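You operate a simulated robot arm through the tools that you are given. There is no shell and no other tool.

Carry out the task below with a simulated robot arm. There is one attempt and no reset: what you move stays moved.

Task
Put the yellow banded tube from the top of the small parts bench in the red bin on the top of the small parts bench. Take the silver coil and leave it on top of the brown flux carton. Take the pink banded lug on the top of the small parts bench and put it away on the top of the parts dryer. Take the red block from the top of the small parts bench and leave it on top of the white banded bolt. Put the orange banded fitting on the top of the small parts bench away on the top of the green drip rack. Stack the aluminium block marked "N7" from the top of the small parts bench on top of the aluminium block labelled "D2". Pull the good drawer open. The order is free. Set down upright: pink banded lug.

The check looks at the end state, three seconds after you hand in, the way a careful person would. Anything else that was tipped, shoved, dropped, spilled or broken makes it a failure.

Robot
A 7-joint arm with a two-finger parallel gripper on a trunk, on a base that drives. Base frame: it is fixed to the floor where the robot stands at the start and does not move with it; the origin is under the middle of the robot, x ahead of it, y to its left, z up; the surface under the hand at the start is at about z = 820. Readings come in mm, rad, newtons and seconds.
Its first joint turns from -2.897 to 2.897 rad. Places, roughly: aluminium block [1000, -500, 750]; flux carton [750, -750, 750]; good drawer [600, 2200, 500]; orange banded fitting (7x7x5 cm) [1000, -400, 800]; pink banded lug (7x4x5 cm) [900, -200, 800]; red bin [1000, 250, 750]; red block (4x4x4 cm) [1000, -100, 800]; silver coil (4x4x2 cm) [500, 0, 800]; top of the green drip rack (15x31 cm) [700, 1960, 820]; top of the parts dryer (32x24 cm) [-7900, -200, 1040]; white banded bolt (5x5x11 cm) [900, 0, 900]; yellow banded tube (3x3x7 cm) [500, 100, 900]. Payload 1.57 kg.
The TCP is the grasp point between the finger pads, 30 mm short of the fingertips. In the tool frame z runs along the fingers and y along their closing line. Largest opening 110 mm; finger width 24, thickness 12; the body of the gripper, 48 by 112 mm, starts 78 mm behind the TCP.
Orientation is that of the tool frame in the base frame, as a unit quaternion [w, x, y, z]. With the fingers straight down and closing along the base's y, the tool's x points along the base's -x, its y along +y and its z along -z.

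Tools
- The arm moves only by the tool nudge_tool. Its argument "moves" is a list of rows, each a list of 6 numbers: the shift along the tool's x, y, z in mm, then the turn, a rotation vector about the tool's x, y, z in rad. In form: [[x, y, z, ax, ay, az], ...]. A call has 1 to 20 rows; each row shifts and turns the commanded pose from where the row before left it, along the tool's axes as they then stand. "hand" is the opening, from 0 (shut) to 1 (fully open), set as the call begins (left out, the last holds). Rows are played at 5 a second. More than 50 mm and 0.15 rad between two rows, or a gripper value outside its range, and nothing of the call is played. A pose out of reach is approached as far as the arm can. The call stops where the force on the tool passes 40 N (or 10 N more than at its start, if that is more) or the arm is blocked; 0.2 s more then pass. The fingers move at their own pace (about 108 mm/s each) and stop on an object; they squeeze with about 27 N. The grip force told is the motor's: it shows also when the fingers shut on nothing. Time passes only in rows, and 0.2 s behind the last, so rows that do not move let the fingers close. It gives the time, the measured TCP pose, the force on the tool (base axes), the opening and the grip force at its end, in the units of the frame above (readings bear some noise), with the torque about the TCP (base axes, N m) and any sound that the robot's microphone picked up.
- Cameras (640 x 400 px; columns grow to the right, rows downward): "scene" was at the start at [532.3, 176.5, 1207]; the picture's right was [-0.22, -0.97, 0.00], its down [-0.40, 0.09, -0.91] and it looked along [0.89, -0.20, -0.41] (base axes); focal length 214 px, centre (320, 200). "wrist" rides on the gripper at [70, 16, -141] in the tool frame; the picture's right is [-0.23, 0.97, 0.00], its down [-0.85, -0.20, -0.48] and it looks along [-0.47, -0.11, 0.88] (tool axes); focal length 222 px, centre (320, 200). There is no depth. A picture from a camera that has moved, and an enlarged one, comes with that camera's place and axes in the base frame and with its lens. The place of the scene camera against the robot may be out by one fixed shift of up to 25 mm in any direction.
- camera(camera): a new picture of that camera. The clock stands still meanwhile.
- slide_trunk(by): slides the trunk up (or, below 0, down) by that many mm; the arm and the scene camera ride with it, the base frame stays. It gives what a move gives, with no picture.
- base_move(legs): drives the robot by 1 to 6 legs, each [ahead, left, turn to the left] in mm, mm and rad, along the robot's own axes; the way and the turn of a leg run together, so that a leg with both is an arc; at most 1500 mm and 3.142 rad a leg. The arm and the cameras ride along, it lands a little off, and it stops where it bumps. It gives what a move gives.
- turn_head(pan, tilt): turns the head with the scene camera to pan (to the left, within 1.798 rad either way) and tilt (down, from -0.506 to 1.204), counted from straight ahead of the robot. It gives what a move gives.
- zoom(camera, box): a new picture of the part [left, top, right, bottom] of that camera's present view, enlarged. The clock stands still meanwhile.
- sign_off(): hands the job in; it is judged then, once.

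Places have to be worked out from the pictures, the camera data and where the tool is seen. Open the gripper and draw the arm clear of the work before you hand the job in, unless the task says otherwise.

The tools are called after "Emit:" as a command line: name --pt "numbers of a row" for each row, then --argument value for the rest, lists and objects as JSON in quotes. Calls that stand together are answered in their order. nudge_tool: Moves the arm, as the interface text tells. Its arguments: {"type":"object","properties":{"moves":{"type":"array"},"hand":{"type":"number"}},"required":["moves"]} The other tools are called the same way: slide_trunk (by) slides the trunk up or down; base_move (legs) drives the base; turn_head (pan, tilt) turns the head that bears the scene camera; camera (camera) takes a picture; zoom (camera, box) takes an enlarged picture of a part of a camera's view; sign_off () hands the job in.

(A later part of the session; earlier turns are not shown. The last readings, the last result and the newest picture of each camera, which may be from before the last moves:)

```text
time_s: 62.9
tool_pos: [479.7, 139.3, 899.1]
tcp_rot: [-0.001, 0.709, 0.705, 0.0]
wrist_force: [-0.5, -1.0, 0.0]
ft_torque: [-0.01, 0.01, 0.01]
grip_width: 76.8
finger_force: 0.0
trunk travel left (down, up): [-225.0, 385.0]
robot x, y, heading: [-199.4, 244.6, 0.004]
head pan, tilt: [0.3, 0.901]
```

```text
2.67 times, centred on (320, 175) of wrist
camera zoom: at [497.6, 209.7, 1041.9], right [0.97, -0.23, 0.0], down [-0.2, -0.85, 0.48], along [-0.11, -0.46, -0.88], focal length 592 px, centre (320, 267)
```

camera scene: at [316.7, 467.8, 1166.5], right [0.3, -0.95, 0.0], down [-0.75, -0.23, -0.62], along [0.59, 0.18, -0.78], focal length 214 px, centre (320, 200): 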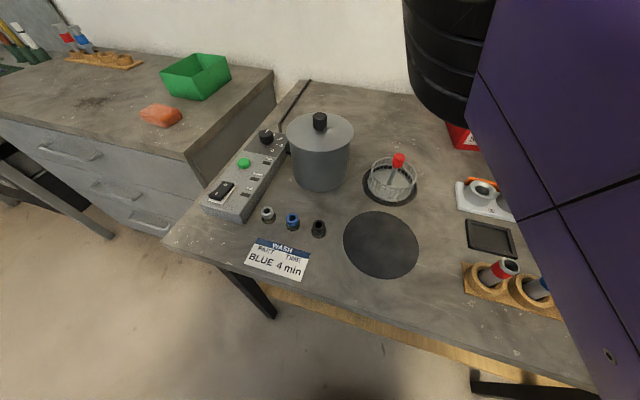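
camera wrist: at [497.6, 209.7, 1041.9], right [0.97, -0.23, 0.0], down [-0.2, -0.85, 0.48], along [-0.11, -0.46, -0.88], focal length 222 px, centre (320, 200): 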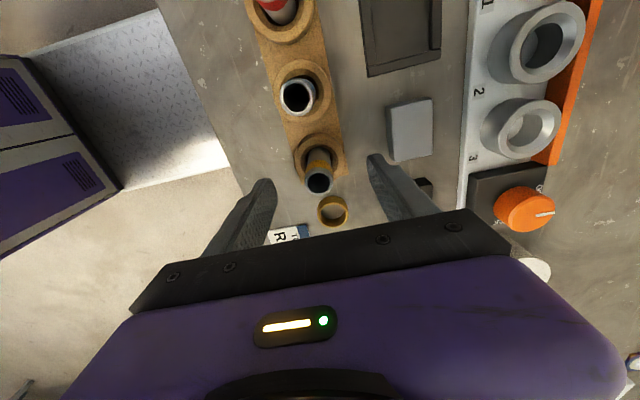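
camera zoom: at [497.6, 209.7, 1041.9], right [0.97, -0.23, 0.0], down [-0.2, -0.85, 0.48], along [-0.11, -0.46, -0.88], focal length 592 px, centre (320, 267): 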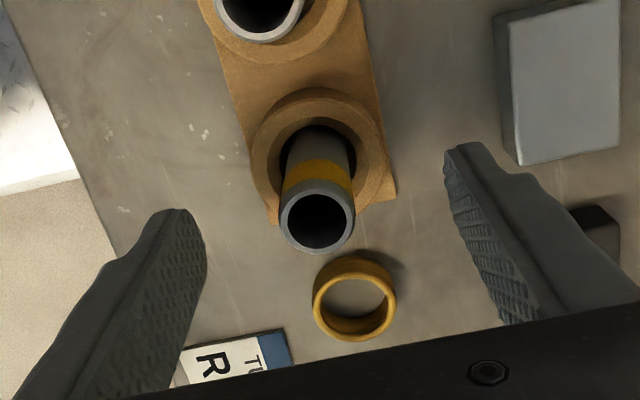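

Shift 2.5 mm toward +y, descend 15 mm, close.

Emit:
nudge_tool --pt "2.5 0.5 8 0 0 0" --pt "0 0 7 0 0 0" --pt "0 0 0 0 0 0"

Emit:
nudge_tool --pt "0 0 0 0 0 0" --pt "0 0 0 0 0 0" --pt "0 0 0 0 0 0" --hand 0

Emit:
zoom --camera "wrist" --box '[200, 100, 440, 250]'

```text
time_s: 63.7
tool_pos: [480.2, 142.7, 885.5]
tcp_rot: [-0.001, 0.71, 0.705, 0.0]
wrist_force: [0.1, 0.7, 0.2]
ft_torque: [0.0, -0.04, 0.0]
grip_width: 77.1
finger_force: 0.0
trunk travel left (down, up): [-225.0, 385.0]
robot x, y, heading: [-194.6, 249.9, 0.004]
head pan, tilt: [0.3, 0.901]
```

```text
time_s: 64.5
tool_pos: [482.2, 143.0, 885.2]
tcp_rot: [-0.002, 0.709, 0.705, 0.0]
wrist_force: [0.4, -0.2, 0.2]
ft_torque: [0.03, -0.04, 0.01]
grip_width: 20.4
finger_force: 26.6
trunk travel left (down, up): [-225.0, 385.0]
robot x, y, heading: [-197.5, 245.5, 0.004]
head pan, tilt: [0.3, 0.901]
```

```text
2.67 times, centred on (320, 175) of wrist
camera zoom: at [498.3, 213.1, 1026.9], right [0.97, -0.23, 0.0], down [-0.2, -0.85, 0.48], along [-0.11, -0.46, -0.88], focal length 592 px, centre (320, 267)
```

zoom: 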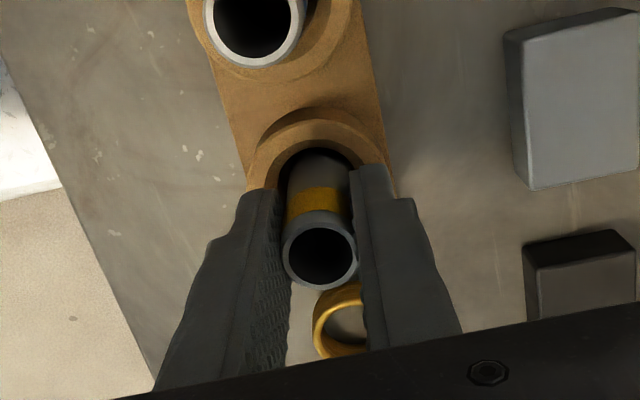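

Gripped at 20 mm. Lift straight up.

Emit:
nudge_tool --pt "0 0 -20 0 0 0" --pt "0 0 -30 0 0 0" --pt "0 0 -40 0 0 0" --pt "0 0 -45 0 0 0" --pt "0 0 -45 0 0 0" --pt "0 0 -20 0 0 0" --pt "0 0 0 0 0 0"

Emit:
camera --camera "wrist"

Emit:
camera --camera "scene"

```text
time_s: 66.1
tool_pos: [480.5, 139.6, 1087.0]
tcp_rot: [-0.001, 0.709, 0.705, 0.0]
wrist_force: [0.6, 0.3, -0.9]
ft_torque: [-0.05, 0.0, -0.02]
grip_width: 20.4
finger_force: 27.4
trunk travel left (down, up): [-225.0, 385.0]
robot x, y, heading: [-197.8, 248.7, 0.004]
head pan, tilt: [0.3, 0.901]
```

```text
taken
camera wrist: at [497.6, 210.6, 1228.2], right [0.97, -0.23, 0.0], down [-0.2, -0.85, 0.48], along [-0.11, -0.46, -0.88], focal length 222 px, centre (320, 200)
```

wrist: 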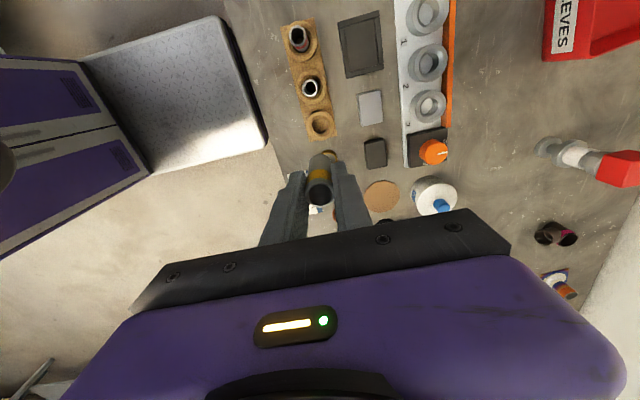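

```text
taken
camera scene: at [316.8, 467.8, 1166.4], right [0.3, -0.95, 0.0], down [-0.75, -0.23, -0.62], along [0.59, 0.18, -0.78], focal length 214 px, centre (320, 200)
```

scene: 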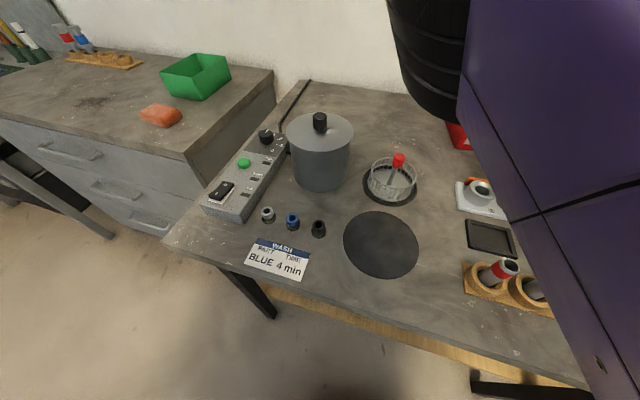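

The slot is empty and the tube is in hand. Now drive to the bin: ahead 195 and left 150 mm, with the hand high.

Emit:
base_move --legs '[[0, 150, 0], [195, 0, 0]]'

Emit:
nudge_tool --pt "0 40 0 0 0 0" --pt "0 40 0 0 0 0" --pt "0 40 0 0 0 0" --pt "0 40 0 0 0 0" --pt "0 0 0 0 0 0"

Emit:
camera --camera "wrist"

Emit:
camera --camera "scene"

```text
time_s: 68.7
tool_pos: [676.7, 293.9, 1085.9]
tcp_rot: [-0.001, 0.71, 0.704, -0.001]
wrist_force: [1.1, 0.8, -1.3]
ft_torque: [0.01, -0.01, -0.02]
grip_width: 20.6
finger_force: 26.7
trunk travel left (down, up): [-225.0, 385.0]
robot x, y, heading: [1.8, 400.6, 0.001]
head pan, tilt: [0.3, 0.901]
```

```text
time_s: 69.9
tool_pos: [838.1, 290.2, 1087.5]
tcp_rot: [-0.001, 0.71, 0.704, 0.0]
wrist_force: [0.0, -0.3, -0.6]
ft_torque: [0.01, -0.01, 0.03]
grip_width: 20.6
finger_force: 26.9
trunk travel left (down, up): [-225.0, 385.0]
robot x, y, heading: [-3.2, 400.0, 0.001]
head pan, tilt: [0.3, 0.901]
```

```text
taken
camera wrist: at [855.2, 361.1, 1229.0], right [0.97, -0.24, 0.0], down [-0.21, -0.85, 0.48], along [-0.11, -0.46, -0.88], focal length 222 px, centre (320, 200)
```

wrist: 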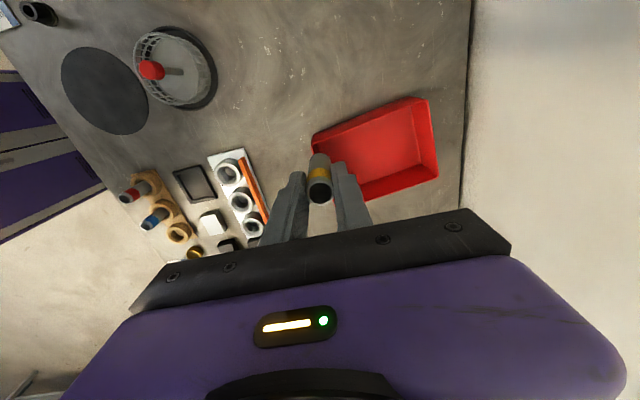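

```text
taken
camera scene: at [513.6, 621.1, 1166.5], right [0.3, -0.96, 0.0], down [-0.75, -0.23, -0.62], along [0.59, 0.18, -0.78], focal length 214 px, centre (320, 200)
```

scene: 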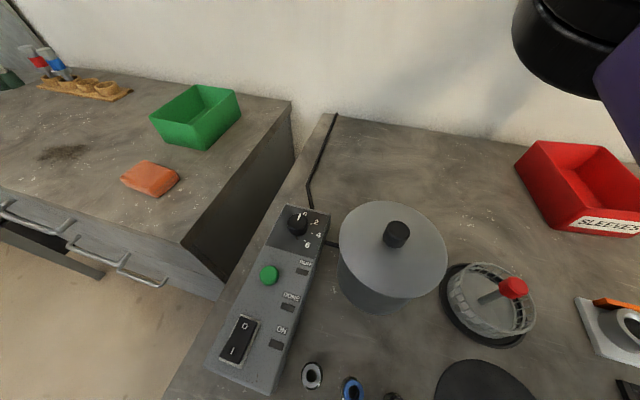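

Bin interior centre ≈ (925,216). I move over it and lower partway.

Emit:
nudge_tool --pt "-25 29 0 0 0 0" --pt "-25 29 0 0 0 0" --pt "-24 29 0 0 0 0" --pt "0 0 40 0 0 0" --pt "0 0 40 0 0 0" --pt "0 0 40 0 0 0" --pt "0 0 30 0 0 0" --pt "0 0 0 0 0 0"

Emit:
camera --camera "wrist"

Emit:
zoom --camera "wrist" --box '[180, 60, 480, 248]'

```text
time_s: 71.7
tool_pos: [925.3, 217.2, 935.0]
tcp_rot: [-0.001, 0.71, 0.704, 0.0]
wrist_force: [-0.2, 0.0, -0.7]
ft_torque: [0.01, 0.01, -0.01]
grip_width: 20.5
finger_force: 26.7
trunk travel left (down, up): [-225.0, 385.0]
robot x, y, heading: [-1.5, 403.2, -0.001]
head pan, tilt: [0.3, 0.901]
```

```text
taken
camera wrist: at [942.9, 287.3, 1077.0], right [0.97, -0.24, 0.0], down [-0.21, -0.85, 0.48], along [-0.11, -0.46, -0.88], focal length 222 px, centre (320, 200)
```

wrist: 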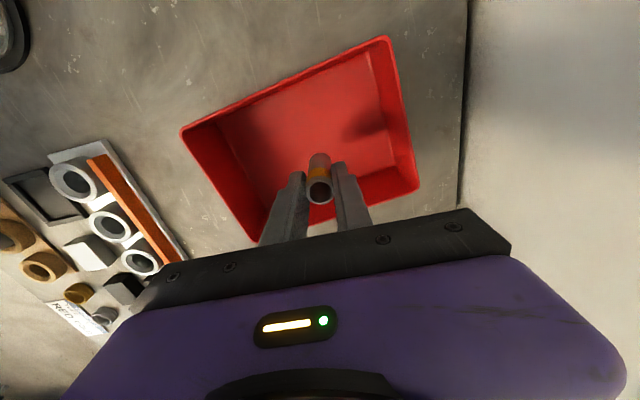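

```text
2.13 times, centred on (330, 154) of wrist
camera zoom: at [942.9, 287.3, 1077.0], right [0.97, -0.24, 0.0], down [-0.21, -0.85, 0.48], along [-0.11, -0.46, -0.88], focal length 473 px, centre (299, 298)
```

zoom: 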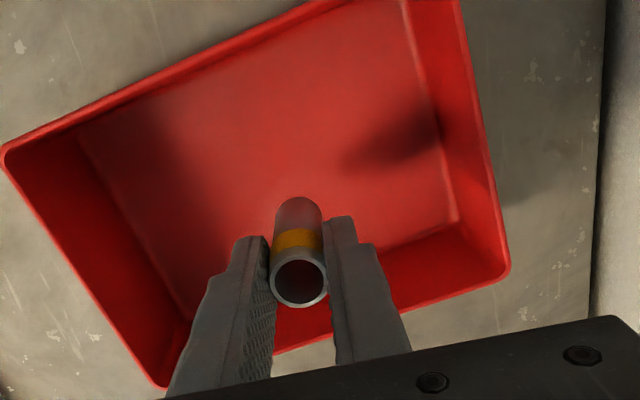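

The tube is well inside the bin outline. Lower to the floor with force checks.

Emit:
nudge_tool --pt "2 0 18 0 0 0" --pt "0 0 17 0 0 0" --pt "0 0 0 0 0 0"

Emit:
nudge_tool --pt "0 0 4 0 0 0" --pt "0 0 0 0 0 0"

Emit:
nudge_tool --pt "0 0 3 0 0 0" --pt "0 0 0 0 0 0"

Emit:
nudge_tool --pt "0 0 2 0 0 0" --pt "0 0 0 0 0 0"

Emit:
zoom --camera "wrist" --box '[180, 60, 480, 248]'

```text
time_s: 72.5
tool_pos: [924.6, 218.6, 901.3]
tcp_rot: [-0.002, 0.71, 0.704, 0.0]
wrist_force: [-0.8, 0.5, -1.2]
ft_torque: [-0.02, 0.0, -0.02]
grip_width: 20.7
finger_force: 27.2
trunk travel left (down, up): [-225.0, 385.0]
robot x, y, heading: [0.9, 404.4, 0.001]
head pan, tilt: [0.3, 0.901]
```

```text
time_s: 73.1
tool_pos: [922.9, 219.3, 896.8]
tcp_rot: [-0.002, 0.71, 0.705, 0.0]
wrist_force: [-0.3, 0.0, -0.8]
ft_torque: [0.01, -0.01, 0.02]
grip_width: 20.7
finger_force: 27.4
trunk travel left (down, up): [-225.0, 385.0]
robot x, y, heading: [-2.3, 401.2, 0.002]
head pan, tilt: [0.3, 0.901]
```

```text
time_s: 73.7
tool_pos: [923.9, 219.0, 892.8]
tcp_rot: [-0.001, 0.71, 0.704, 0.001]
wrist_force: [0.5, -0.4, -2.0]
ft_torque: [0.01, -0.01, 0.01]
grip_width: 20.4
finger_force: 26.9
trunk travel left (down, up): [-225.0, 385.0]
robot x, y, heading: [0.1, 401.0, 0.001]
head pan, tilt: [0.3, 0.901]
```

```text
time_s: 74.3
tool_pos: [922.6, 218.4, 892.7]
tcp_rot: [0.001, 0.71, 0.704, 0.001]
wrist_force: [0.4, -1.3, 13.2]
ft_torque: [-0.06, 0.09, -0.06]
grip_width: 20.7
finger_force: 26.9
trunk travel left (down, up): [-225.0, 385.0]
robot x, y, heading: [-5.4, 401.3, 0.003]
head pan, tilt: [0.3, 0.901]
```

```text
2.13 times, centred on (330, 154) of wrist
camera zoom: at [940.1, 289.7, 1034.0], right [0.97, -0.24, 0.0], down [-0.21, -0.85, 0.48], along [-0.11, -0.46, -0.88], focal length 473 px, centre (299, 298)
```

zoom: 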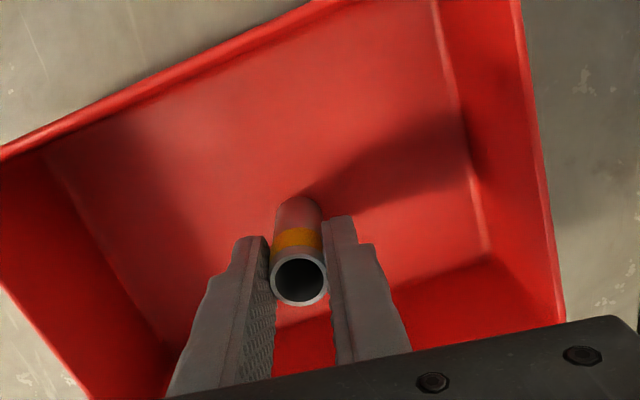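

Contact with the bin floor (13 N). Release with a small opening and rise.

Emit:
nudge_tool --pt "0 0 0 0 0 0" --pt "0 0 0 0 0 0" --pt "0 0 0 0 0 0" --hand 0.4

Emit:
nudge_tool --pt "0 0 -25 0 0 0" --pt "0 0 -40 0 0 0" --pt "0 0 -45 0 0 0" --pt "0 0 -45 0 0 0" --pt "0 0 -45 0 0 0" --pt "0 0 0 0 0 0"

Emit:
camera --camera "wrist"

```text
time_s: 75.1
tool_pos: [923.4, 218.1, 891.3]
tcp_rot: [-0.001, 0.71, 0.704, 0.0]
wrist_force: [0.6, -0.2, -0.2]
ft_torque: [-0.02, 0.01, -0.02]
grip_width: 43.9
finger_force: 0.1
trunk travel left (down, up): [-225.0, 385.0]
robot x, y, heading: [-1.4, 400.3, -0.001]
head pan, tilt: [0.3, 0.901]
```

```text
time_s: 76.5
tool_pos: [922.9, 218.7, 1092.2]
tcp_rot: [-0.001, 0.71, 0.704, 0.0]
wrist_force: [-0.6, -0.2, 0.3]
ft_torque: [-0.02, 0.0, 0.02]
grip_width: 43.9
finger_force: 0.1
trunk travel left (down, up): [-225.0, 385.0]
robot x, y, heading: [0.8, 399.0, 0.001]
head pan, tilt: [0.3, 0.901]
```

```text
taken
camera wrist: at [939.8, 289.3, 1233.4], right [0.97, -0.24, 0.0], down [-0.21, -0.85, 0.48], along [-0.11, -0.46, -0.88], focal length 222 px, centre (320, 200)
```

wrist: 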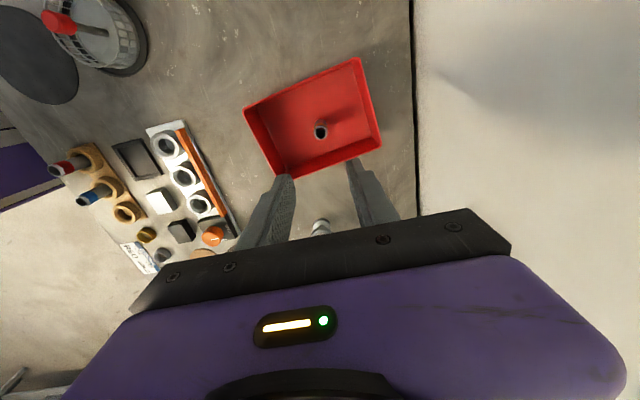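

The tube stands in the bin. Next the silver coil: retract the hand and drive the base back and to the right.

Emit:
nudge_tool --pt "0 -40 0 0 0 0" --pt "0 -40 0 0 0 0" --pt "0 -40 0 0 0 0" --pt "0 -40 0 0 0 0" --pt "0 -40 0 0 0 0" --pt "0 -40 0 0 0 0" --pt "0 0 0 0 0 0" --hand 0.7

Emit:
base_move --legs '[[-195, 0, 0], [0, -230, 0]]'

Emit:
camera --camera "wrist"

```text
time_s: 78.1
tool_pos: [681.4, 219.3, 1092.1]
tcp_rot: [-0.001, 0.71, 0.704, 0.0]
wrist_force: [0.6, 0.3, -0.6]
ft_torque: [-0.04, 0.01, 0.02]
grip_width: 76.8
finger_force: 0.0
trunk travel left (down, up): [-225.0, 385.0]
robot x, y, heading: [-0.1, 400.6, 0.003]
head pan, tilt: [0.3, 0.901]
```

```text
time_s: 81.0
tool_pos: [487.1, -8.6, 1092.2]
tcp_rot: [-0.002, 0.708, 0.707, 0.0]
wrist_force: [-0.1, 0.3, 0.8]
ft_torque: [0.0, -0.01, 0.01]
grip_width: 77.2
finger_force: 0.1
trunk travel left (down, up): [-225.0, 385.0]
robot x, y, heading: [-196.1, 171.9, 0.009]
head pan, tilt: [0.3, 0.901]
```

```text
taken
camera wrist: at [503.8, 62.6, 1233.3], right [0.97, -0.23, 0.0], down [-0.2, -0.86, 0.48], along [-0.11, -0.46, -0.88], focal length 222 px, centre (320, 200)
```

wrist: 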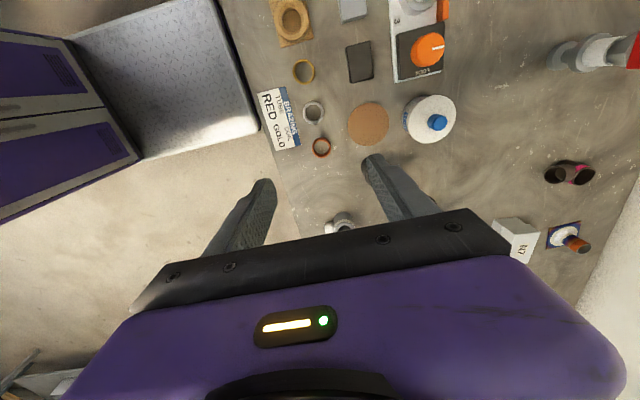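

Silver coil at ≈(482,18). Move above and descend for a closer look.

Emit:
nudge_tool --pt "27 -5 20 0 0 0" --pt "0 0 45 0 0 0" --pt "0 0 45 0 0 0" --pt "0 0 40 0 0 0" --pt "0 0 0 0 0 0"

Emit:
camera --camera "wrist"

Emit:
zoom --camera "wrist" --box '[200, 80, 440, 230]'

```text
time_s: 82.2
tool_pos: [481.1, 19.3, 942.9]
tcp_rot: [-0.001, 0.707, 0.707, 0.0]
wrist_force: [0.5, 0.1, -0.3]
ft_torque: [-0.02, -0.01, 0.01]
grip_width: 77.1
finger_force: 0.0
trunk travel left (down, up): [-225.0, 385.0]
robot x, y, heading: [-198.8, 165.9, 0.01]
head pan, tilt: [0.3, 0.901]
```

```text
taken
camera wrist: at [497.0, 89.8, 1084.1], right [0.97, -0.23, 0.0], down [-0.2, -0.86, 0.48], along [-0.11, -0.46, -0.88], focal length 222 px, centre (320, 200)
```

wrist: 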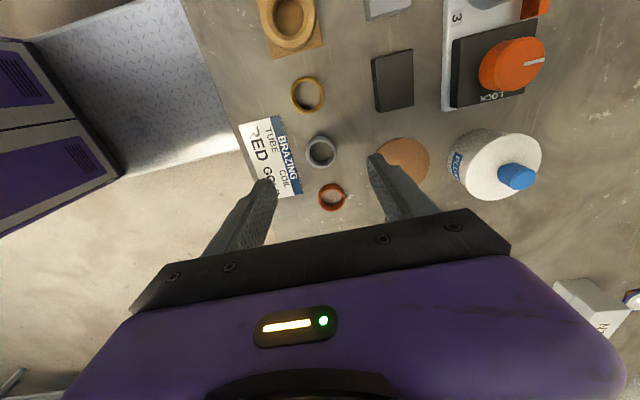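

```text
2.67 times, centred on (320, 155) of wrist
camera zoom: at [497.0, 89.8, 1084.1], right [0.97, -0.23, 0.0], down [-0.2, -0.86, 0.48], along [-0.11, -0.46, -0.88], focal length 592 px, centre (320, 320)
```

zoom: 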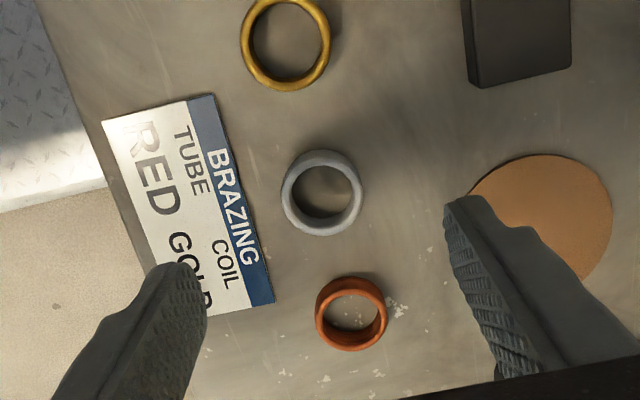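

The coil is centred under the hand at (481,20). The label card is close on one side, so I use a narrower opening (56 mm) and keep tips at ~828.

Emit:
nudge_tool --pt "0.5 0.5 30 0 0 0" --pt "0 0 35 0 0 0" --pt "0 0 0 0 0 0" --hand 0.53

Emit:
zoom --camera "wrist" --box '[200, 100, 440, 250]'

```text
time_s: 83.0
tool_pos: [483.8, 19.9, 878.0]
tcp_rot: [-0.002, 0.708, 0.707, 0.0]
wrist_force: [-0.8, -0.6, -1.0]
ft_torque: [-0.01, 0.0, -0.02]
grip_width: 58.3
finger_force: 0.0
trunk travel left (down, up): [-225.0, 385.0]
robot x, y, heading: [-197.3, 172.2, 0.011]
head pan, tilt: [0.3, 0.901]
```

```text
2.67 times, centred on (320, 175) of wrist
camera zoom: at [500.6, 89.8, 1019.5], right [0.97, -0.23, 0.0], down [-0.2, -0.86, 0.48], along [-0.11, -0.46, -0.88], focal length 592 px, centre (320, 267)
```

zoom: 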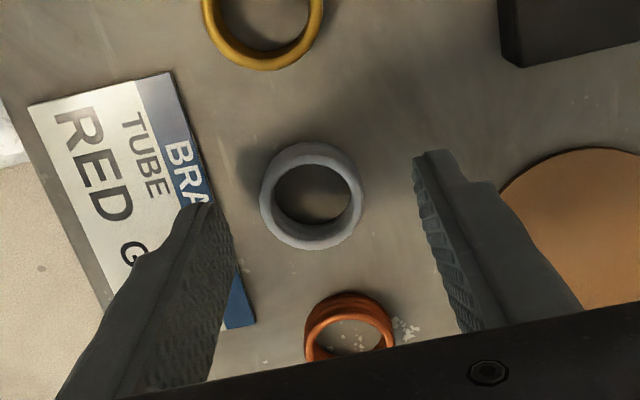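

Shift -2 mm in x, +1 in y, descend 20 mm, close.

Emit:
nudge_tool --pt "1 -2 0 0 0 0" --pt "0 0 10 0 0 0" --pt "0 0 10 0 0 0" --pt "0 0 0 0 0 0"

Emit:
nudge_tool --pt "0 0 0 0 0 0" --pt "0 0 0 0 0 0" --pt "0 0 0 0 0 0" --hand 0

Emit:
zoom --camera "wrist" --box '[200, 100, 440, 250]'

```text
time_s: 84.0
tool_pos: [478.8, 21.7, 857.7]
tcp_rot: [-0.001, 0.708, 0.706, -0.001]
wrist_force: [-0.3, 0.5, -0.1]
ft_torque: [0.02, -0.03, 0.0]
grip_width: 58.2
finger_force: 0.0
trunk travel left (down, up): [-225.0, 385.0]
robot x, y, heading: [-197.6, 172.5, 0.006]
head pan, tilt: [0.3, 0.901]
```

```text
time_s: 84.8
tool_pos: [480.2, 21.0, 856.3]
tcp_rot: [-0.001, 0.707, 0.707, 0.0]
wrist_force: [-0.1, -0.4, -0.2]
ft_torque: [-0.01, -0.04, -0.03]
grip_width: 34.8
finger_force: 27.2
trunk travel left (down, up): [-225.0, 385.0]
robot x, y, heading: [-195.7, 170.6, 0.005]
head pan, tilt: [0.3, 0.901]
```

```text
2.67 times, centred on (320, 175) of wrist
camera zoom: at [496.8, 91.4, 998.6], right [0.97, -0.23, 0.0], down [-0.2, -0.86, 0.48], along [-0.11, -0.46, -0.88], focal length 592 px, centre (320, 267)
```

zoom: 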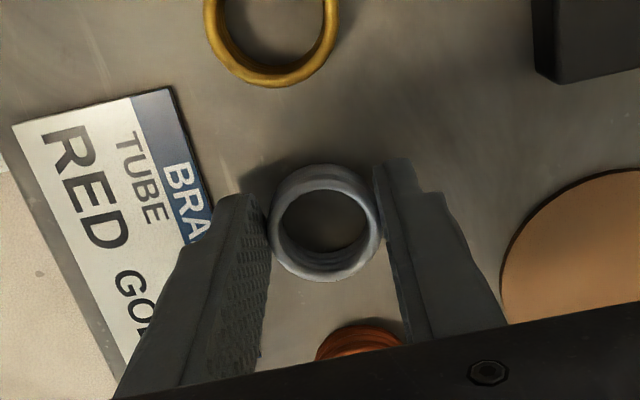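

Coil gripped (35 mm). Lift straight up, and raise the trunk for a safe transit toward the carton on the right end.

Emit:
nudge_tool --pt "0 0 -20 0 0 0" --pt "0 0 -40 0 0 0" --pt "0 0 -45 0 0 0" --pt "0 0 -45 0 0 0" --pt "0 0 -45 0 0 0" --pt "0 0 0 0 0 0"

Emit:
slide_trunk --by 150

Emit:
camera --camera "wrist"

Emit:
camera --camera "scene"

```text
time_s: 86.2
tool_pos: [479.0, 22.4, 1051.4]
tcp_rot: [-0.001, 0.707, 0.707, 0.0]
wrist_force: [0.5, 0.7, -0.6]
ft_torque: [-0.01, -0.02, 0.01]
grip_width: 34.8
finger_force: 26.4
trunk travel left (down, up): [-225.0, 385.0]
robot x, y, heading: [-195.7, 171.3, 0.008]
head pan, tilt: [0.3, 0.901]
```

```text
time_s: 88.0
tool_pos: [478.7, 23.0, 1202.4]
tcp_rot: [-0.001, 0.707, 0.707, 0.0]
wrist_force: [0.6, 0.7, -1.1]
ft_torque: [0.0, -0.02, 0.04]
grip_width: 34.9
finger_force: 26.7
trunk travel left (down, up): [-375.0, 235.0]
robot x, y, heading: [-196.2, 171.1, 0.008]
head pan, tilt: [0.3, 0.901]
```

```text
taken
camera wrist: at [496.4, 93.0, 1343.4], right [0.97, -0.23, 0.0], down [-0.2, -0.86, 0.48], along [-0.11, -0.46, -0.88], focal length 222 px, centre (320, 200)
```

wrist: 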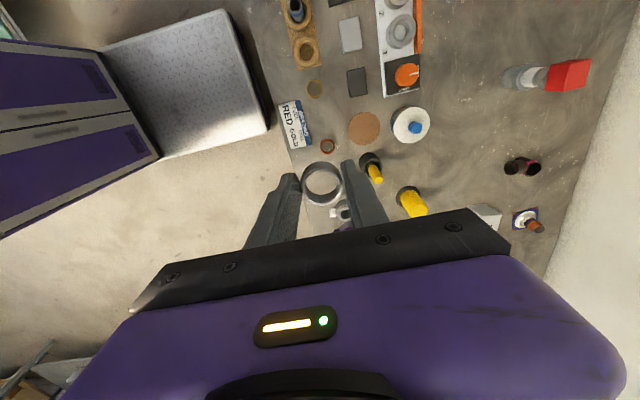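

```text
taken
camera scene: at [315.6, 393.7, 1316.4], right [0.3, -0.95, 0.0], down [-0.75, -0.24, -0.62], along [0.59, 0.19, -0.78], focal length 214 px, centre (320, 200)
```

scene: 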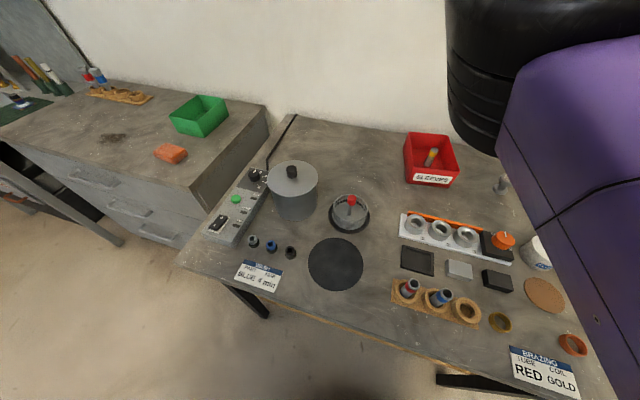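

Drive right 450 mm first, then look again.

Emit:
base_move --legs '[[0, -450, -0.008]]'

Emit:
camera --camera "wrist"

Emit:
camera --camera "scene"

```text
time_s: 90.8
tool_pos: [482.4, -442.8, 1203.1]
tcp_rot: [-0.001, 0.709, 0.706, 0.0]
wrist_force: [0.4, 0.0, -0.7]
ft_torque: [-0.03, 0.01, -0.01]
grip_width: 34.7
finger_force: 26.6
trunk travel left (down, up): [-375.0, 235.0]
robot x, y, heading: [-197.4, -290.9, 0.008]
head pan, tilt: [0.3, 0.901]
```

```text
taken
camera wrist: at [498.9, -371.7, 1343.5], right [0.97, -0.23, 0.0], down [-0.2, -0.86, 0.48], along [-0.11, -0.46, -0.88], focal length 222 px, centre (320, 200)
```

wrist: 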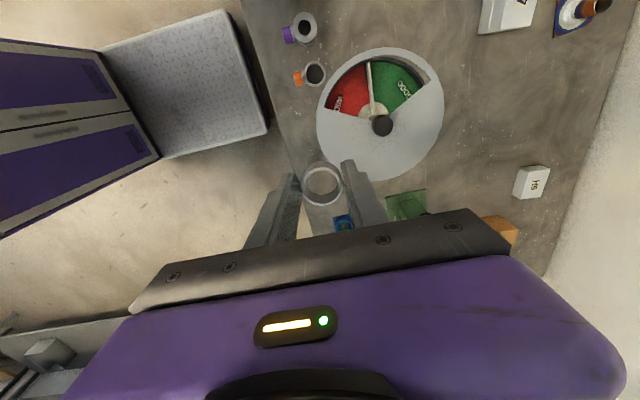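

```text
taken
camera scene: at [319.1, -70.4, 1316.5], right [0.3, -0.95, 0.0], down [-0.75, -0.23, -0.62], along [0.59, 0.19, -0.78], focal length 214 px, centre (320, 200)
```

scene: 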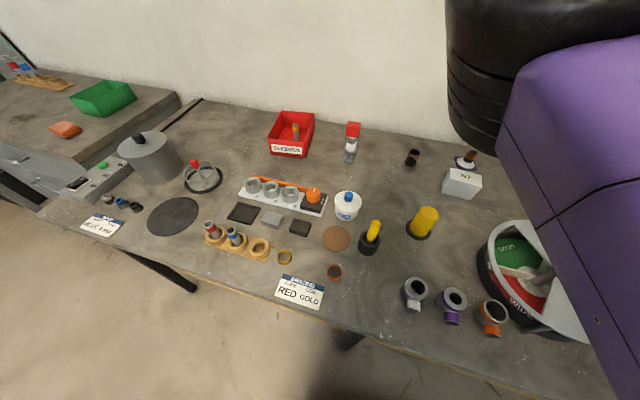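

Path is clear. Continue right 400 mm and then look before going ahead.

Emit:
base_move --legs '[[0, -400, -0.008]]'

Emit:
camera --camera "wrist"

Emit:
camera --camera "scene"

```text
time_s: 93.2
tool_pos: [483.5, -844.2, 1202.3]
tcp_rot: [-0.001, 0.709, 0.705, 0.0]
wrist_force: [-0.5, 0.0, -0.7]
ft_torque: [-0.02, 0.01, -0.01]
grip_width: 34.9
finger_force: 26.9
trunk travel left (down, up): [-375.0, 235.0]
robot x, y, heading: [-191.8, -690.1, -0.0]
head pan, tilt: [0.3, 0.901]
```

```text
taken
camera wrist: at [500.0, -773.4, 1343.5], right [0.97, -0.23, 0.0], down [-0.2, -0.85, 0.48], along [-0.11, -0.46, -0.88], focal length 222 px, centre (320, 200)
```

wrist: 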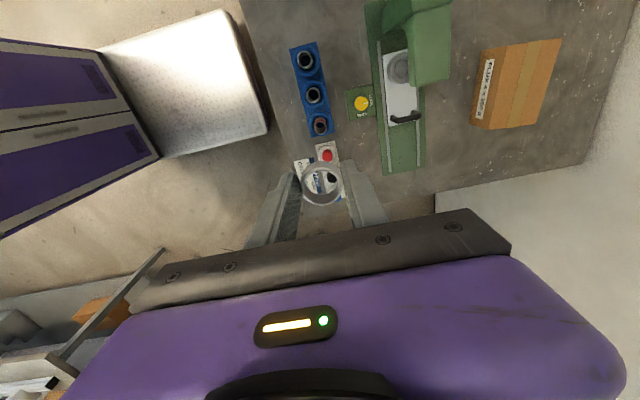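

```text
taken
camera scene: at [320.7, -471.7, 1316.5], right [0.3, -0.95, 0.0], down [-0.75, -0.23, -0.62], along [0.59, 0.18, -0.78], focal length 214 px, centre (320, 200)
```

scene: 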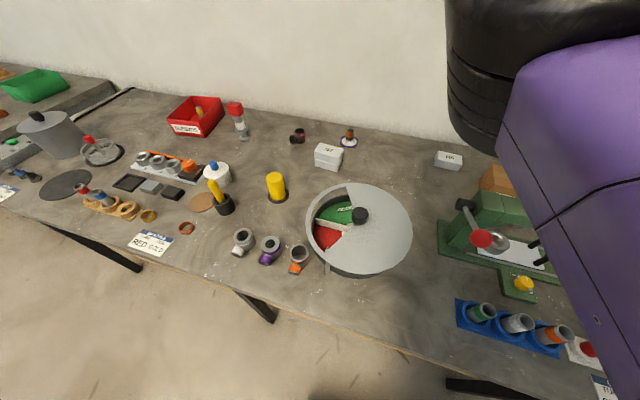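

The carton's top centre is ≈(856,-868), z≈887, behind a green lever press. Before reaching over, I drive ahead with the hand high and inspect the press's height.

Emit:
base_move --legs '[[185, 0, 0]]'

Emit:
camera --camera "wrist"

Emit:
camera --camera "scene"

```text
time_s: 94.8
tool_pos: [668.5, -842.8, 1202.0]
tcp_rot: [-0.001, 0.708, 0.706, 0.0]
wrist_force: [0.3, -1.2, -1.0]
ft_torque: [-0.03, 0.0, -0.01]
grip_width: 35.0
finger_force: 26.8
trunk travel left (down, up): [-375.0, 235.0]
robot x, y, heading: [-4.5, -692.3, 0.001]
head pan, tilt: [0.3, 0.901]
```

```text
taken
camera wrist: at [686.0, -771.4, 1343.5], right [0.97, -0.23, 0.0], down [-0.2, -0.86, 0.48], along [-0.11, -0.46, -0.88], focal length 222 px, centre (320, 200)
```

wrist: 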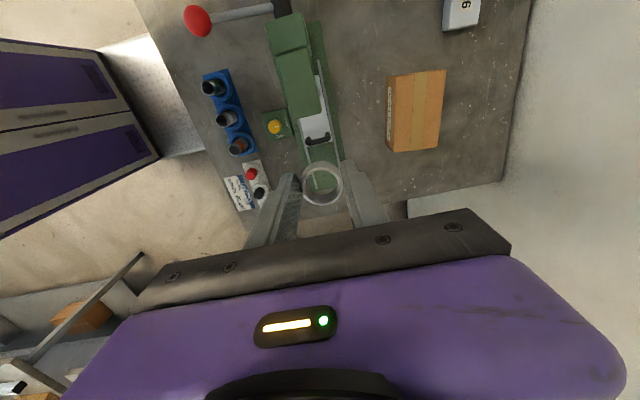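

```text
taken
camera scene: at [506.2, -470.1, 1316.5], right [0.3, -0.95, 0.0], down [-0.75, -0.23, -0.62], along [0.59, 0.19, -0.78], focal length 214 px, centre (320, 200)
```

scene: 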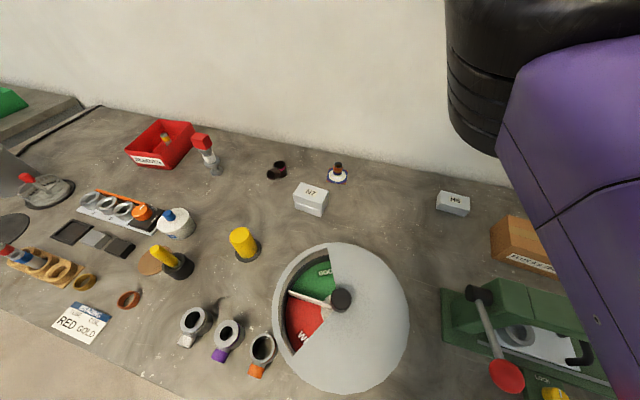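

The press lever ball is at z≈1005 and its body reaches ≈970, between robot and carton. I'll raise the trunk more so the arm comes down steeply, then extend over the carton at height and check clearance with pictures.

Emit:
slide_trunk --by 130

Emit:
nudge_tool --pt "-4 38 10 0 0 0" --pt "-4 38 10 0 0 0" --pt "-4 38 10 0 0 0" --pt "-4 38 10 0 0 0" --pt "-4 35 10 0 0 0" --pt "0 0 0 0 0 0"

Emit:
camera --camera "wrist"

Emit:
camera --camera "scene"

```text
time_s: 96.3
tool_pos: [669.1, -841.7, 1332.4]
tcp_rot: [-0.001, 0.709, 0.705, 0.0]
wrist_force: [0.8, 0.2, 0.0]
ft_torque: [-0.01, 0.02, -0.03]
grip_width: 34.9
finger_force: 26.6
trunk travel left (down, up): [-505.0, 105.0]
robot x, y, heading: [-8.2, -690.1, 0.003]
head pan, tilt: [0.3, 0.901]
```

```text
time_s: 97.8
tool_pos: [857.5, -863.0, 1282.8]
tcp_rot: [-0.001, 0.708, 0.706, 0.0]
wrist_force: [0.5, 0.3, -0.2]
ft_torque: [0.0, 0.04, -0.01]
grip_width: 34.7
finger_force: 27.1
trunk travel left (down, up): [-505.0, 105.0]
robot x, y, heading: [-6.1, -693.3, 0.006]
head pan, tilt: [0.3, 0.901]
```

```text
taken
camera wrist: at [874.6, -792.0, 1423.7], right [0.97, -0.23, 0.0], down [-0.2, -0.86, 0.48], along [-0.11, -0.46, -0.88], focal length 222 px, centre (320, 200)
```

wrist: 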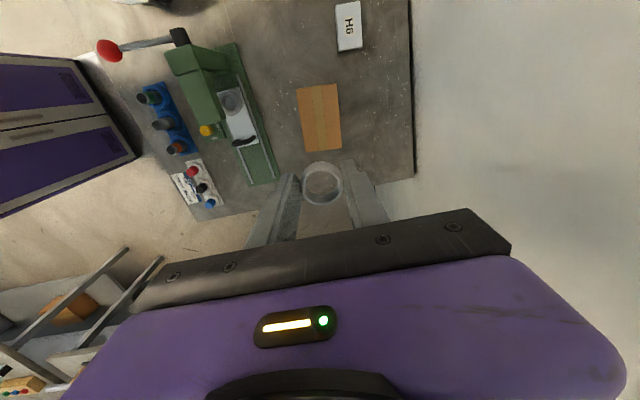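

```text
taken
camera scene: at [506.2, -470.1, 1446.5], right [0.3, -0.95, 0.0], down [-0.75, -0.23, -0.62], along [0.59, 0.19, -0.78], focal length 214 px, centre (320, 200)
```

scene: 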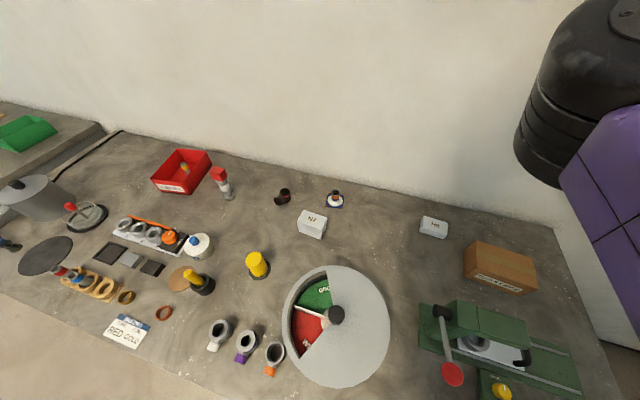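

The carton is directly under the hand (top centre ≈(857,-866)). I descend to ~1080 and check the arm's clearance to the press.

Emit:
nudge_tool --pt "-2 0 40 0 0 0" --pt "0 0 40 0 0 0" --pt "0 0 40 0 0 0" --pt "0 0 40 0 0 0" --pt "0 0 40 0 0 0" --pt "0 0 0 0 0 0"

Emit:
camera --camera "wrist"

Emit:
camera --camera "scene"

```text
time_s: 99.2
tool_pos: [854.8, -865.7, 1082.2]
tcp_rot: [-0.001, 0.708, 0.706, 0.0]
wrist_force: [0.8, 0.2, -0.5]
ft_torque: [0.04, -0.02, -0.02]
grip_width: 34.7
finger_force: 26.4
trunk travel left (down, up): [-505.0, 105.0]
robot x, y, heading: [-8.3, -690.6, 0.006]
head pan, tilt: [0.3, 0.901]
```

```text
taken
camera wrist: at [871.6, -795.6, 1222.7], right [0.97, -0.23, 0.0], down [-0.2, -0.86, 0.48], along [-0.11, -0.46, -0.88], focal length 222 px, centre (320, 200)
```

wrist: 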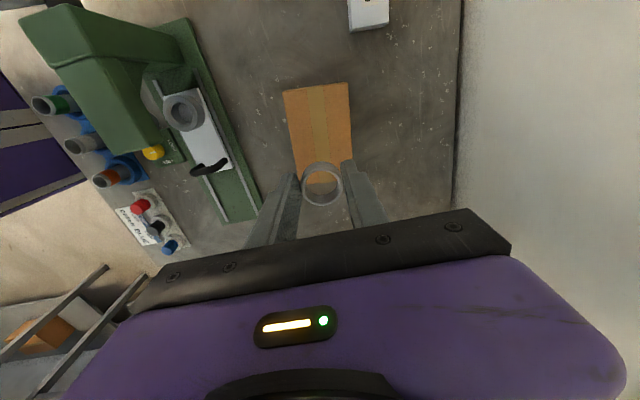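

```text
taken
camera scene: at [506.2, -470.1, 1446.5], right [0.3, -0.95, 0.0], down [-0.75, -0.23, -0.62], along [0.59, 0.19, -0.78], focal length 214 px, centre (320, 200)
```

scene: 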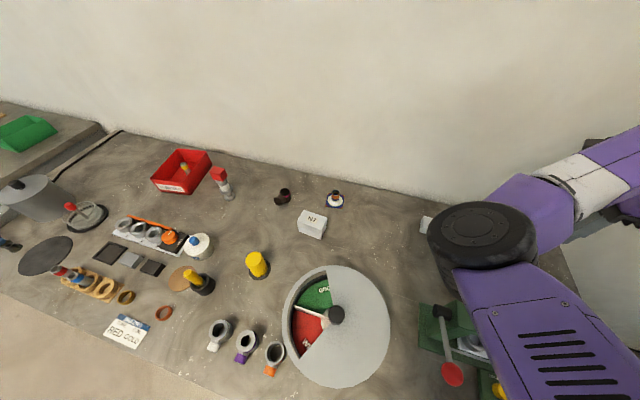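

Elbow clearance looks fair; I add another 100 mm of trunk for margin and descend to ~975, then check.

Emit:
slide_trunk --by 100

Emit:
nudge_tool --pt "0 0 40 0 0 0" --pt "0 0 40 0 0 0" --pt "0 0 40 0 0 0" --pt "0 0 40 0 0 0" --pt "0 0 40 0 0 0" --pt "0 0 0 0 0 0"

Emit:
camera --camera "wrist"

Emit:
camera --camera "scene"

```text
time_s: 100.5
tool_pos: [854.7, -866.3, 1182.5]
tcp_rot: [-0.002, 0.708, 0.706, 0.001]
wrist_force: [-0.4, -0.6, -1.2]
ft_torque: [0.0, 0.0, -0.02]
grip_width: 35.0
finger_force: 26.8
trunk travel left (down, up): [-605.0, 5.0]
robot x, y, heading: [-6.4, -690.3, 0.002]
head pan, tilt: [0.3, 0.901]
```

```text
time_s: 101.9
tool_pos: [854.4, -864.5, 982.8]
tcp_rot: [-0.001, 0.709, 0.706, 0.0]
wrist_force: [0.4, -0.1, -1.4]
ft_torque: [0.03, 0.03, 0.01]
grip_width: 34.8
finger_force: 26.9
trunk travel left (down, up): [-605.0, 5.0]
robot x, y, heading: [-11.4, -692.3, 0.002]
head pan, tilt: [0.3, 0.901]
```

```text
taken
camera wrist: at [871.8, -793.9, 1124.9], right [0.97, -0.23, 0.0], down [-0.2, -0.86, 0.48], along [-0.11, -0.46, -0.88], focal length 222 px, centre (320, 200)
```

wrist: 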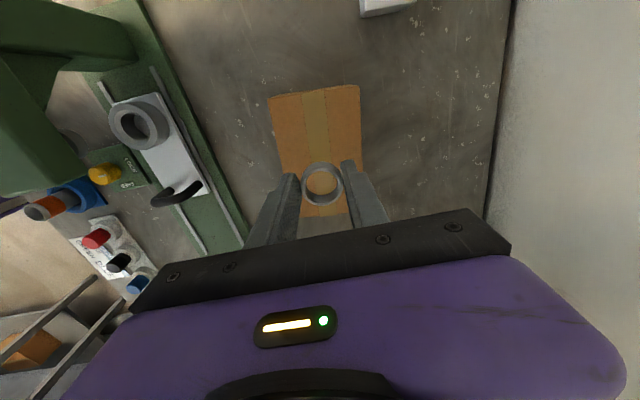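

```text
taken
camera scene: at [506.2, -470.1, 1546.5], right [0.3, -0.95, 0.0], down [-0.75, -0.23, -0.62], along [0.59, 0.19, -0.78], focal length 214 px, centre (320, 200)
```

scene: 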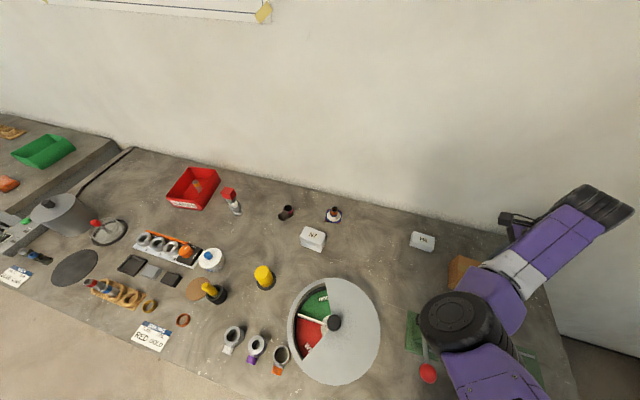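

I zoom to check elbow vs. press lever.

Emit:
zoom --camera "scene" --box '[380, 180, 640, 400]'

Emit:
zoom --camera "wrist" --box '[220, 70, 420, 230]'

```text
1.82 times, centred on (510, 290) of scene
camera zoom: at [506.2, -470.1, 1546.5], right [0.3, -0.95, 0.0], down [-0.75, -0.23, -0.62], along [0.59, 0.19, -0.78], focal length 390 px, centre (-26, 36)
```

zoom: 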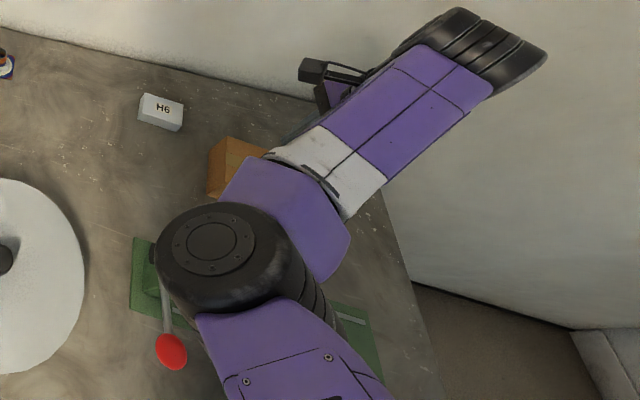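

```text
2.50 times, centred on (320, 150) of wrist
camera zoom: at [871.8, -793.9, 1124.9], right [0.97, -0.23, 0.0], down [-0.2, -0.86, 0.48], along [-0.11, -0.46, -0.88], focal length 555 px, centre (320, 325)
```

zoom: 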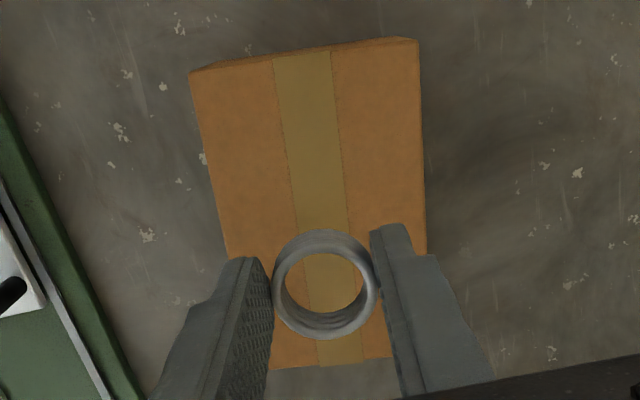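

The lever passes right beneath the low elbow, too tight for my liking. I rise again and shift the base left so the elbow comes down left of the press while reaching diagonally.

Emit:
nudge_tool --pt "0 0 -40 0 0 0" --pt "0 0 -40 0 0 0" --pt "0 0 -40 0 0 0" --pt "0 0 -40 0 0 0" --pt "0 0 -40 0 0 0" --pt "0 0 0 0 0 0"

Emit:
base_move --legs '[[18, 265, 0]]'

Emit:
nudge_tool --pt "-40 0 0 0 0 0" --pt "-40 0 0 0 0 0" --pt "-40 -2 0 0 0 0" --pt "-40 -2 0 0 0 0" --pt "-40 -3 0 0 0 0" --pt "-45 -3 0 0 0 0" --pt "0 0 0 0 0 0"

Emit:
camera --camera "wrist"

Emit:
camera --camera "scene"

```text
time_s: 103.3
tool_pos: [853.6, -867.5, 1182.5]
tcp_rot: [-0.001, 0.708, 0.706, 0.0]
wrist_force: [-0.9, 0.6, -0.6]
ft_torque: [-0.02, 0.01, 0.0]
grip_width: 35.1
finger_force: 26.9
trunk travel left (down, up): [-605.0, 5.0]
robot x, y, heading: [-9.4, -688.3, 0.003]
head pan, tilt: [0.3, 0.901]
```

```text
time_s: 105.2
tool_pos: [871.2, -598.2, 1183.1]
tcp_rot: [-0.001, 0.708, 0.706, 0.0]
wrist_force: [0.0, 1.1, -0.5]
ft_torque: [0.05, 0.02, -0.04]
grip_width: 34.7
finger_force: 26.7
trunk travel left (down, up): [-605.0, 5.0]
robot x, y, heading: [8.5, -421.8, 0.009]
head pan, tilt: [0.3, 0.901]
```

```text
time_s: 106.8
tool_pos: [860.0, -842.4, 1182.0]
tcp_rot: [-0.002, 0.708, 0.706, 0.0]
wrist_force: [-1.2, 0.1, -0.2]
ft_torque: [0.03, -0.02, 0.04]
grip_width: 35.0
finger_force: 27.1
trunk travel left (down, up): [-605.0, 5.0]
robot x, y, heading: [6.6, -422.3, 0.006]
head pan, tilt: [0.3, 0.901]
```

```text
taken
camera wrist: at [877.9, -771.6, 1323.7], right [0.97, -0.23, 0.0], down [-0.2, -0.86, 0.48], along [-0.11, -0.46, -0.88], focal length 222 px, centre (320, 200)
```

wrist: 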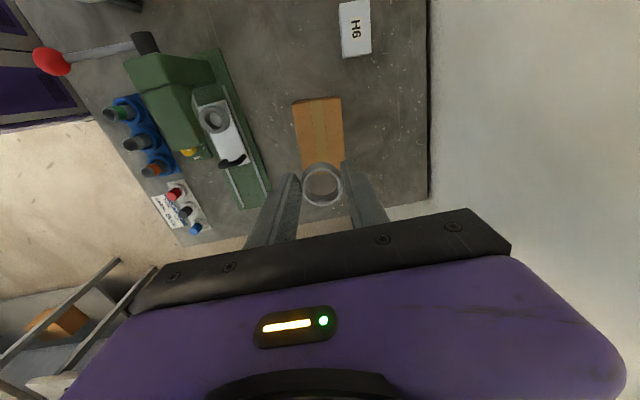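

```text
taken
camera scene: at [522.9, -200.8, 1546.5], right [0.3, -0.95, 0.0], down [-0.75, -0.23, -0.62], along [0.59, 0.19, -0.78], focal length 214 px, centre (320, 200)
```

scene: 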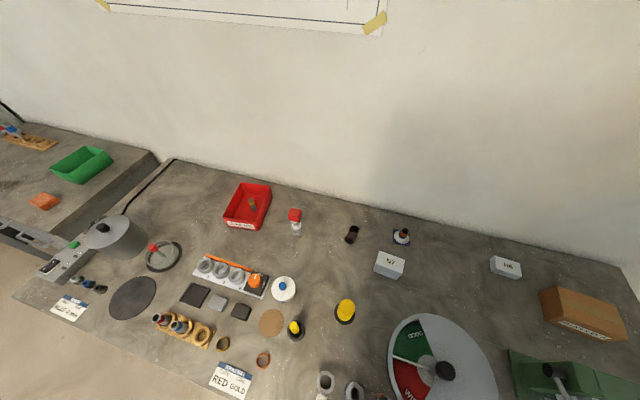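

I pan the head slightly right to watch the elbow, then descend in stages.

Emit:
turn_head --pan -0.15 --tilt 0.9

Emit:
nudge_tool --pt "-10 0 30 0 0 0" --pt "0 0 40 0 0 0" --pt "0 0 40 0 0 0" --pt "0 0 40 0 0 0" --pt "0 0 40 0 0 0" --pt "0 0 0 0 0 0"

Emit:
camera --camera "scene"

Emit:
camera --camera "wrist"

```text
time_s: 107.7
tool_pos: [860.2, -841.5, 1182.0]
tcp_rot: [-0.002, 0.708, 0.706, 0.0]
wrist_force: [0.1, -0.7, -1.2]
ft_torque: [-0.01, 0.01, -0.03]
grip_width: 34.9
finger_force: 27.2
trunk travel left (down, up): [-605.0, 5.0]
robot x, y, heading: [10.4, -421.8, -0.002]
head pan, tilt: [-0.15, 0.901]
```

```text
time_s: 109.1
tool_pos: [857.3, -852.3, 992.0]
tcp_rot: [-0.001, 0.709, 0.706, 0.0]
wrist_force: [-0.2, 0.0, 0.0]
ft_torque: [0.0, 0.01, 0.0]
grip_width: 34.8
finger_force: 27.1
trunk travel left (down, up): [-605.0, 5.0]
robot x, y, heading: [8.5, -422.1, -0.001]
head pan, tilt: [-0.15, 0.901]
```

```text
taken
camera scene: at [525.7, -234.1, 1546.5], right [-0.14, -0.99, 0.0], down [-0.78, 0.11, -0.62], along [0.61, -0.09, -0.78], focal length 214 px, centre (320, 200)
```

scene: 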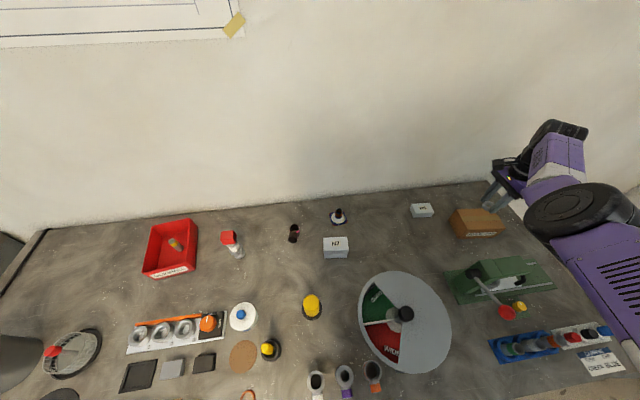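

```text
taken
camera wrist: at [874.1, -781.9, 1133.3], right [0.97, -0.23, 0.0], down [-0.2, -0.86, 0.48], along [-0.11, -0.46, -0.88], focal length 222 px, centre (320, 200)
```

wrist: 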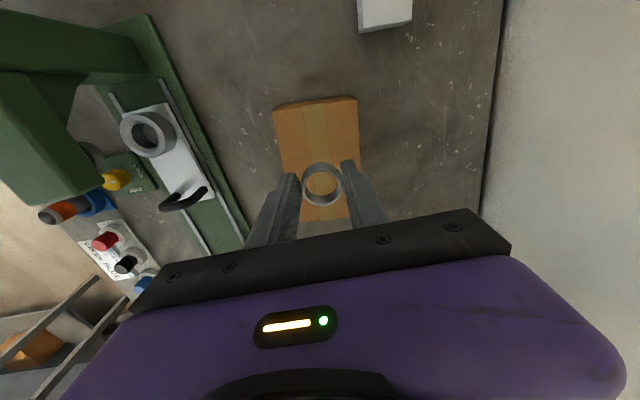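

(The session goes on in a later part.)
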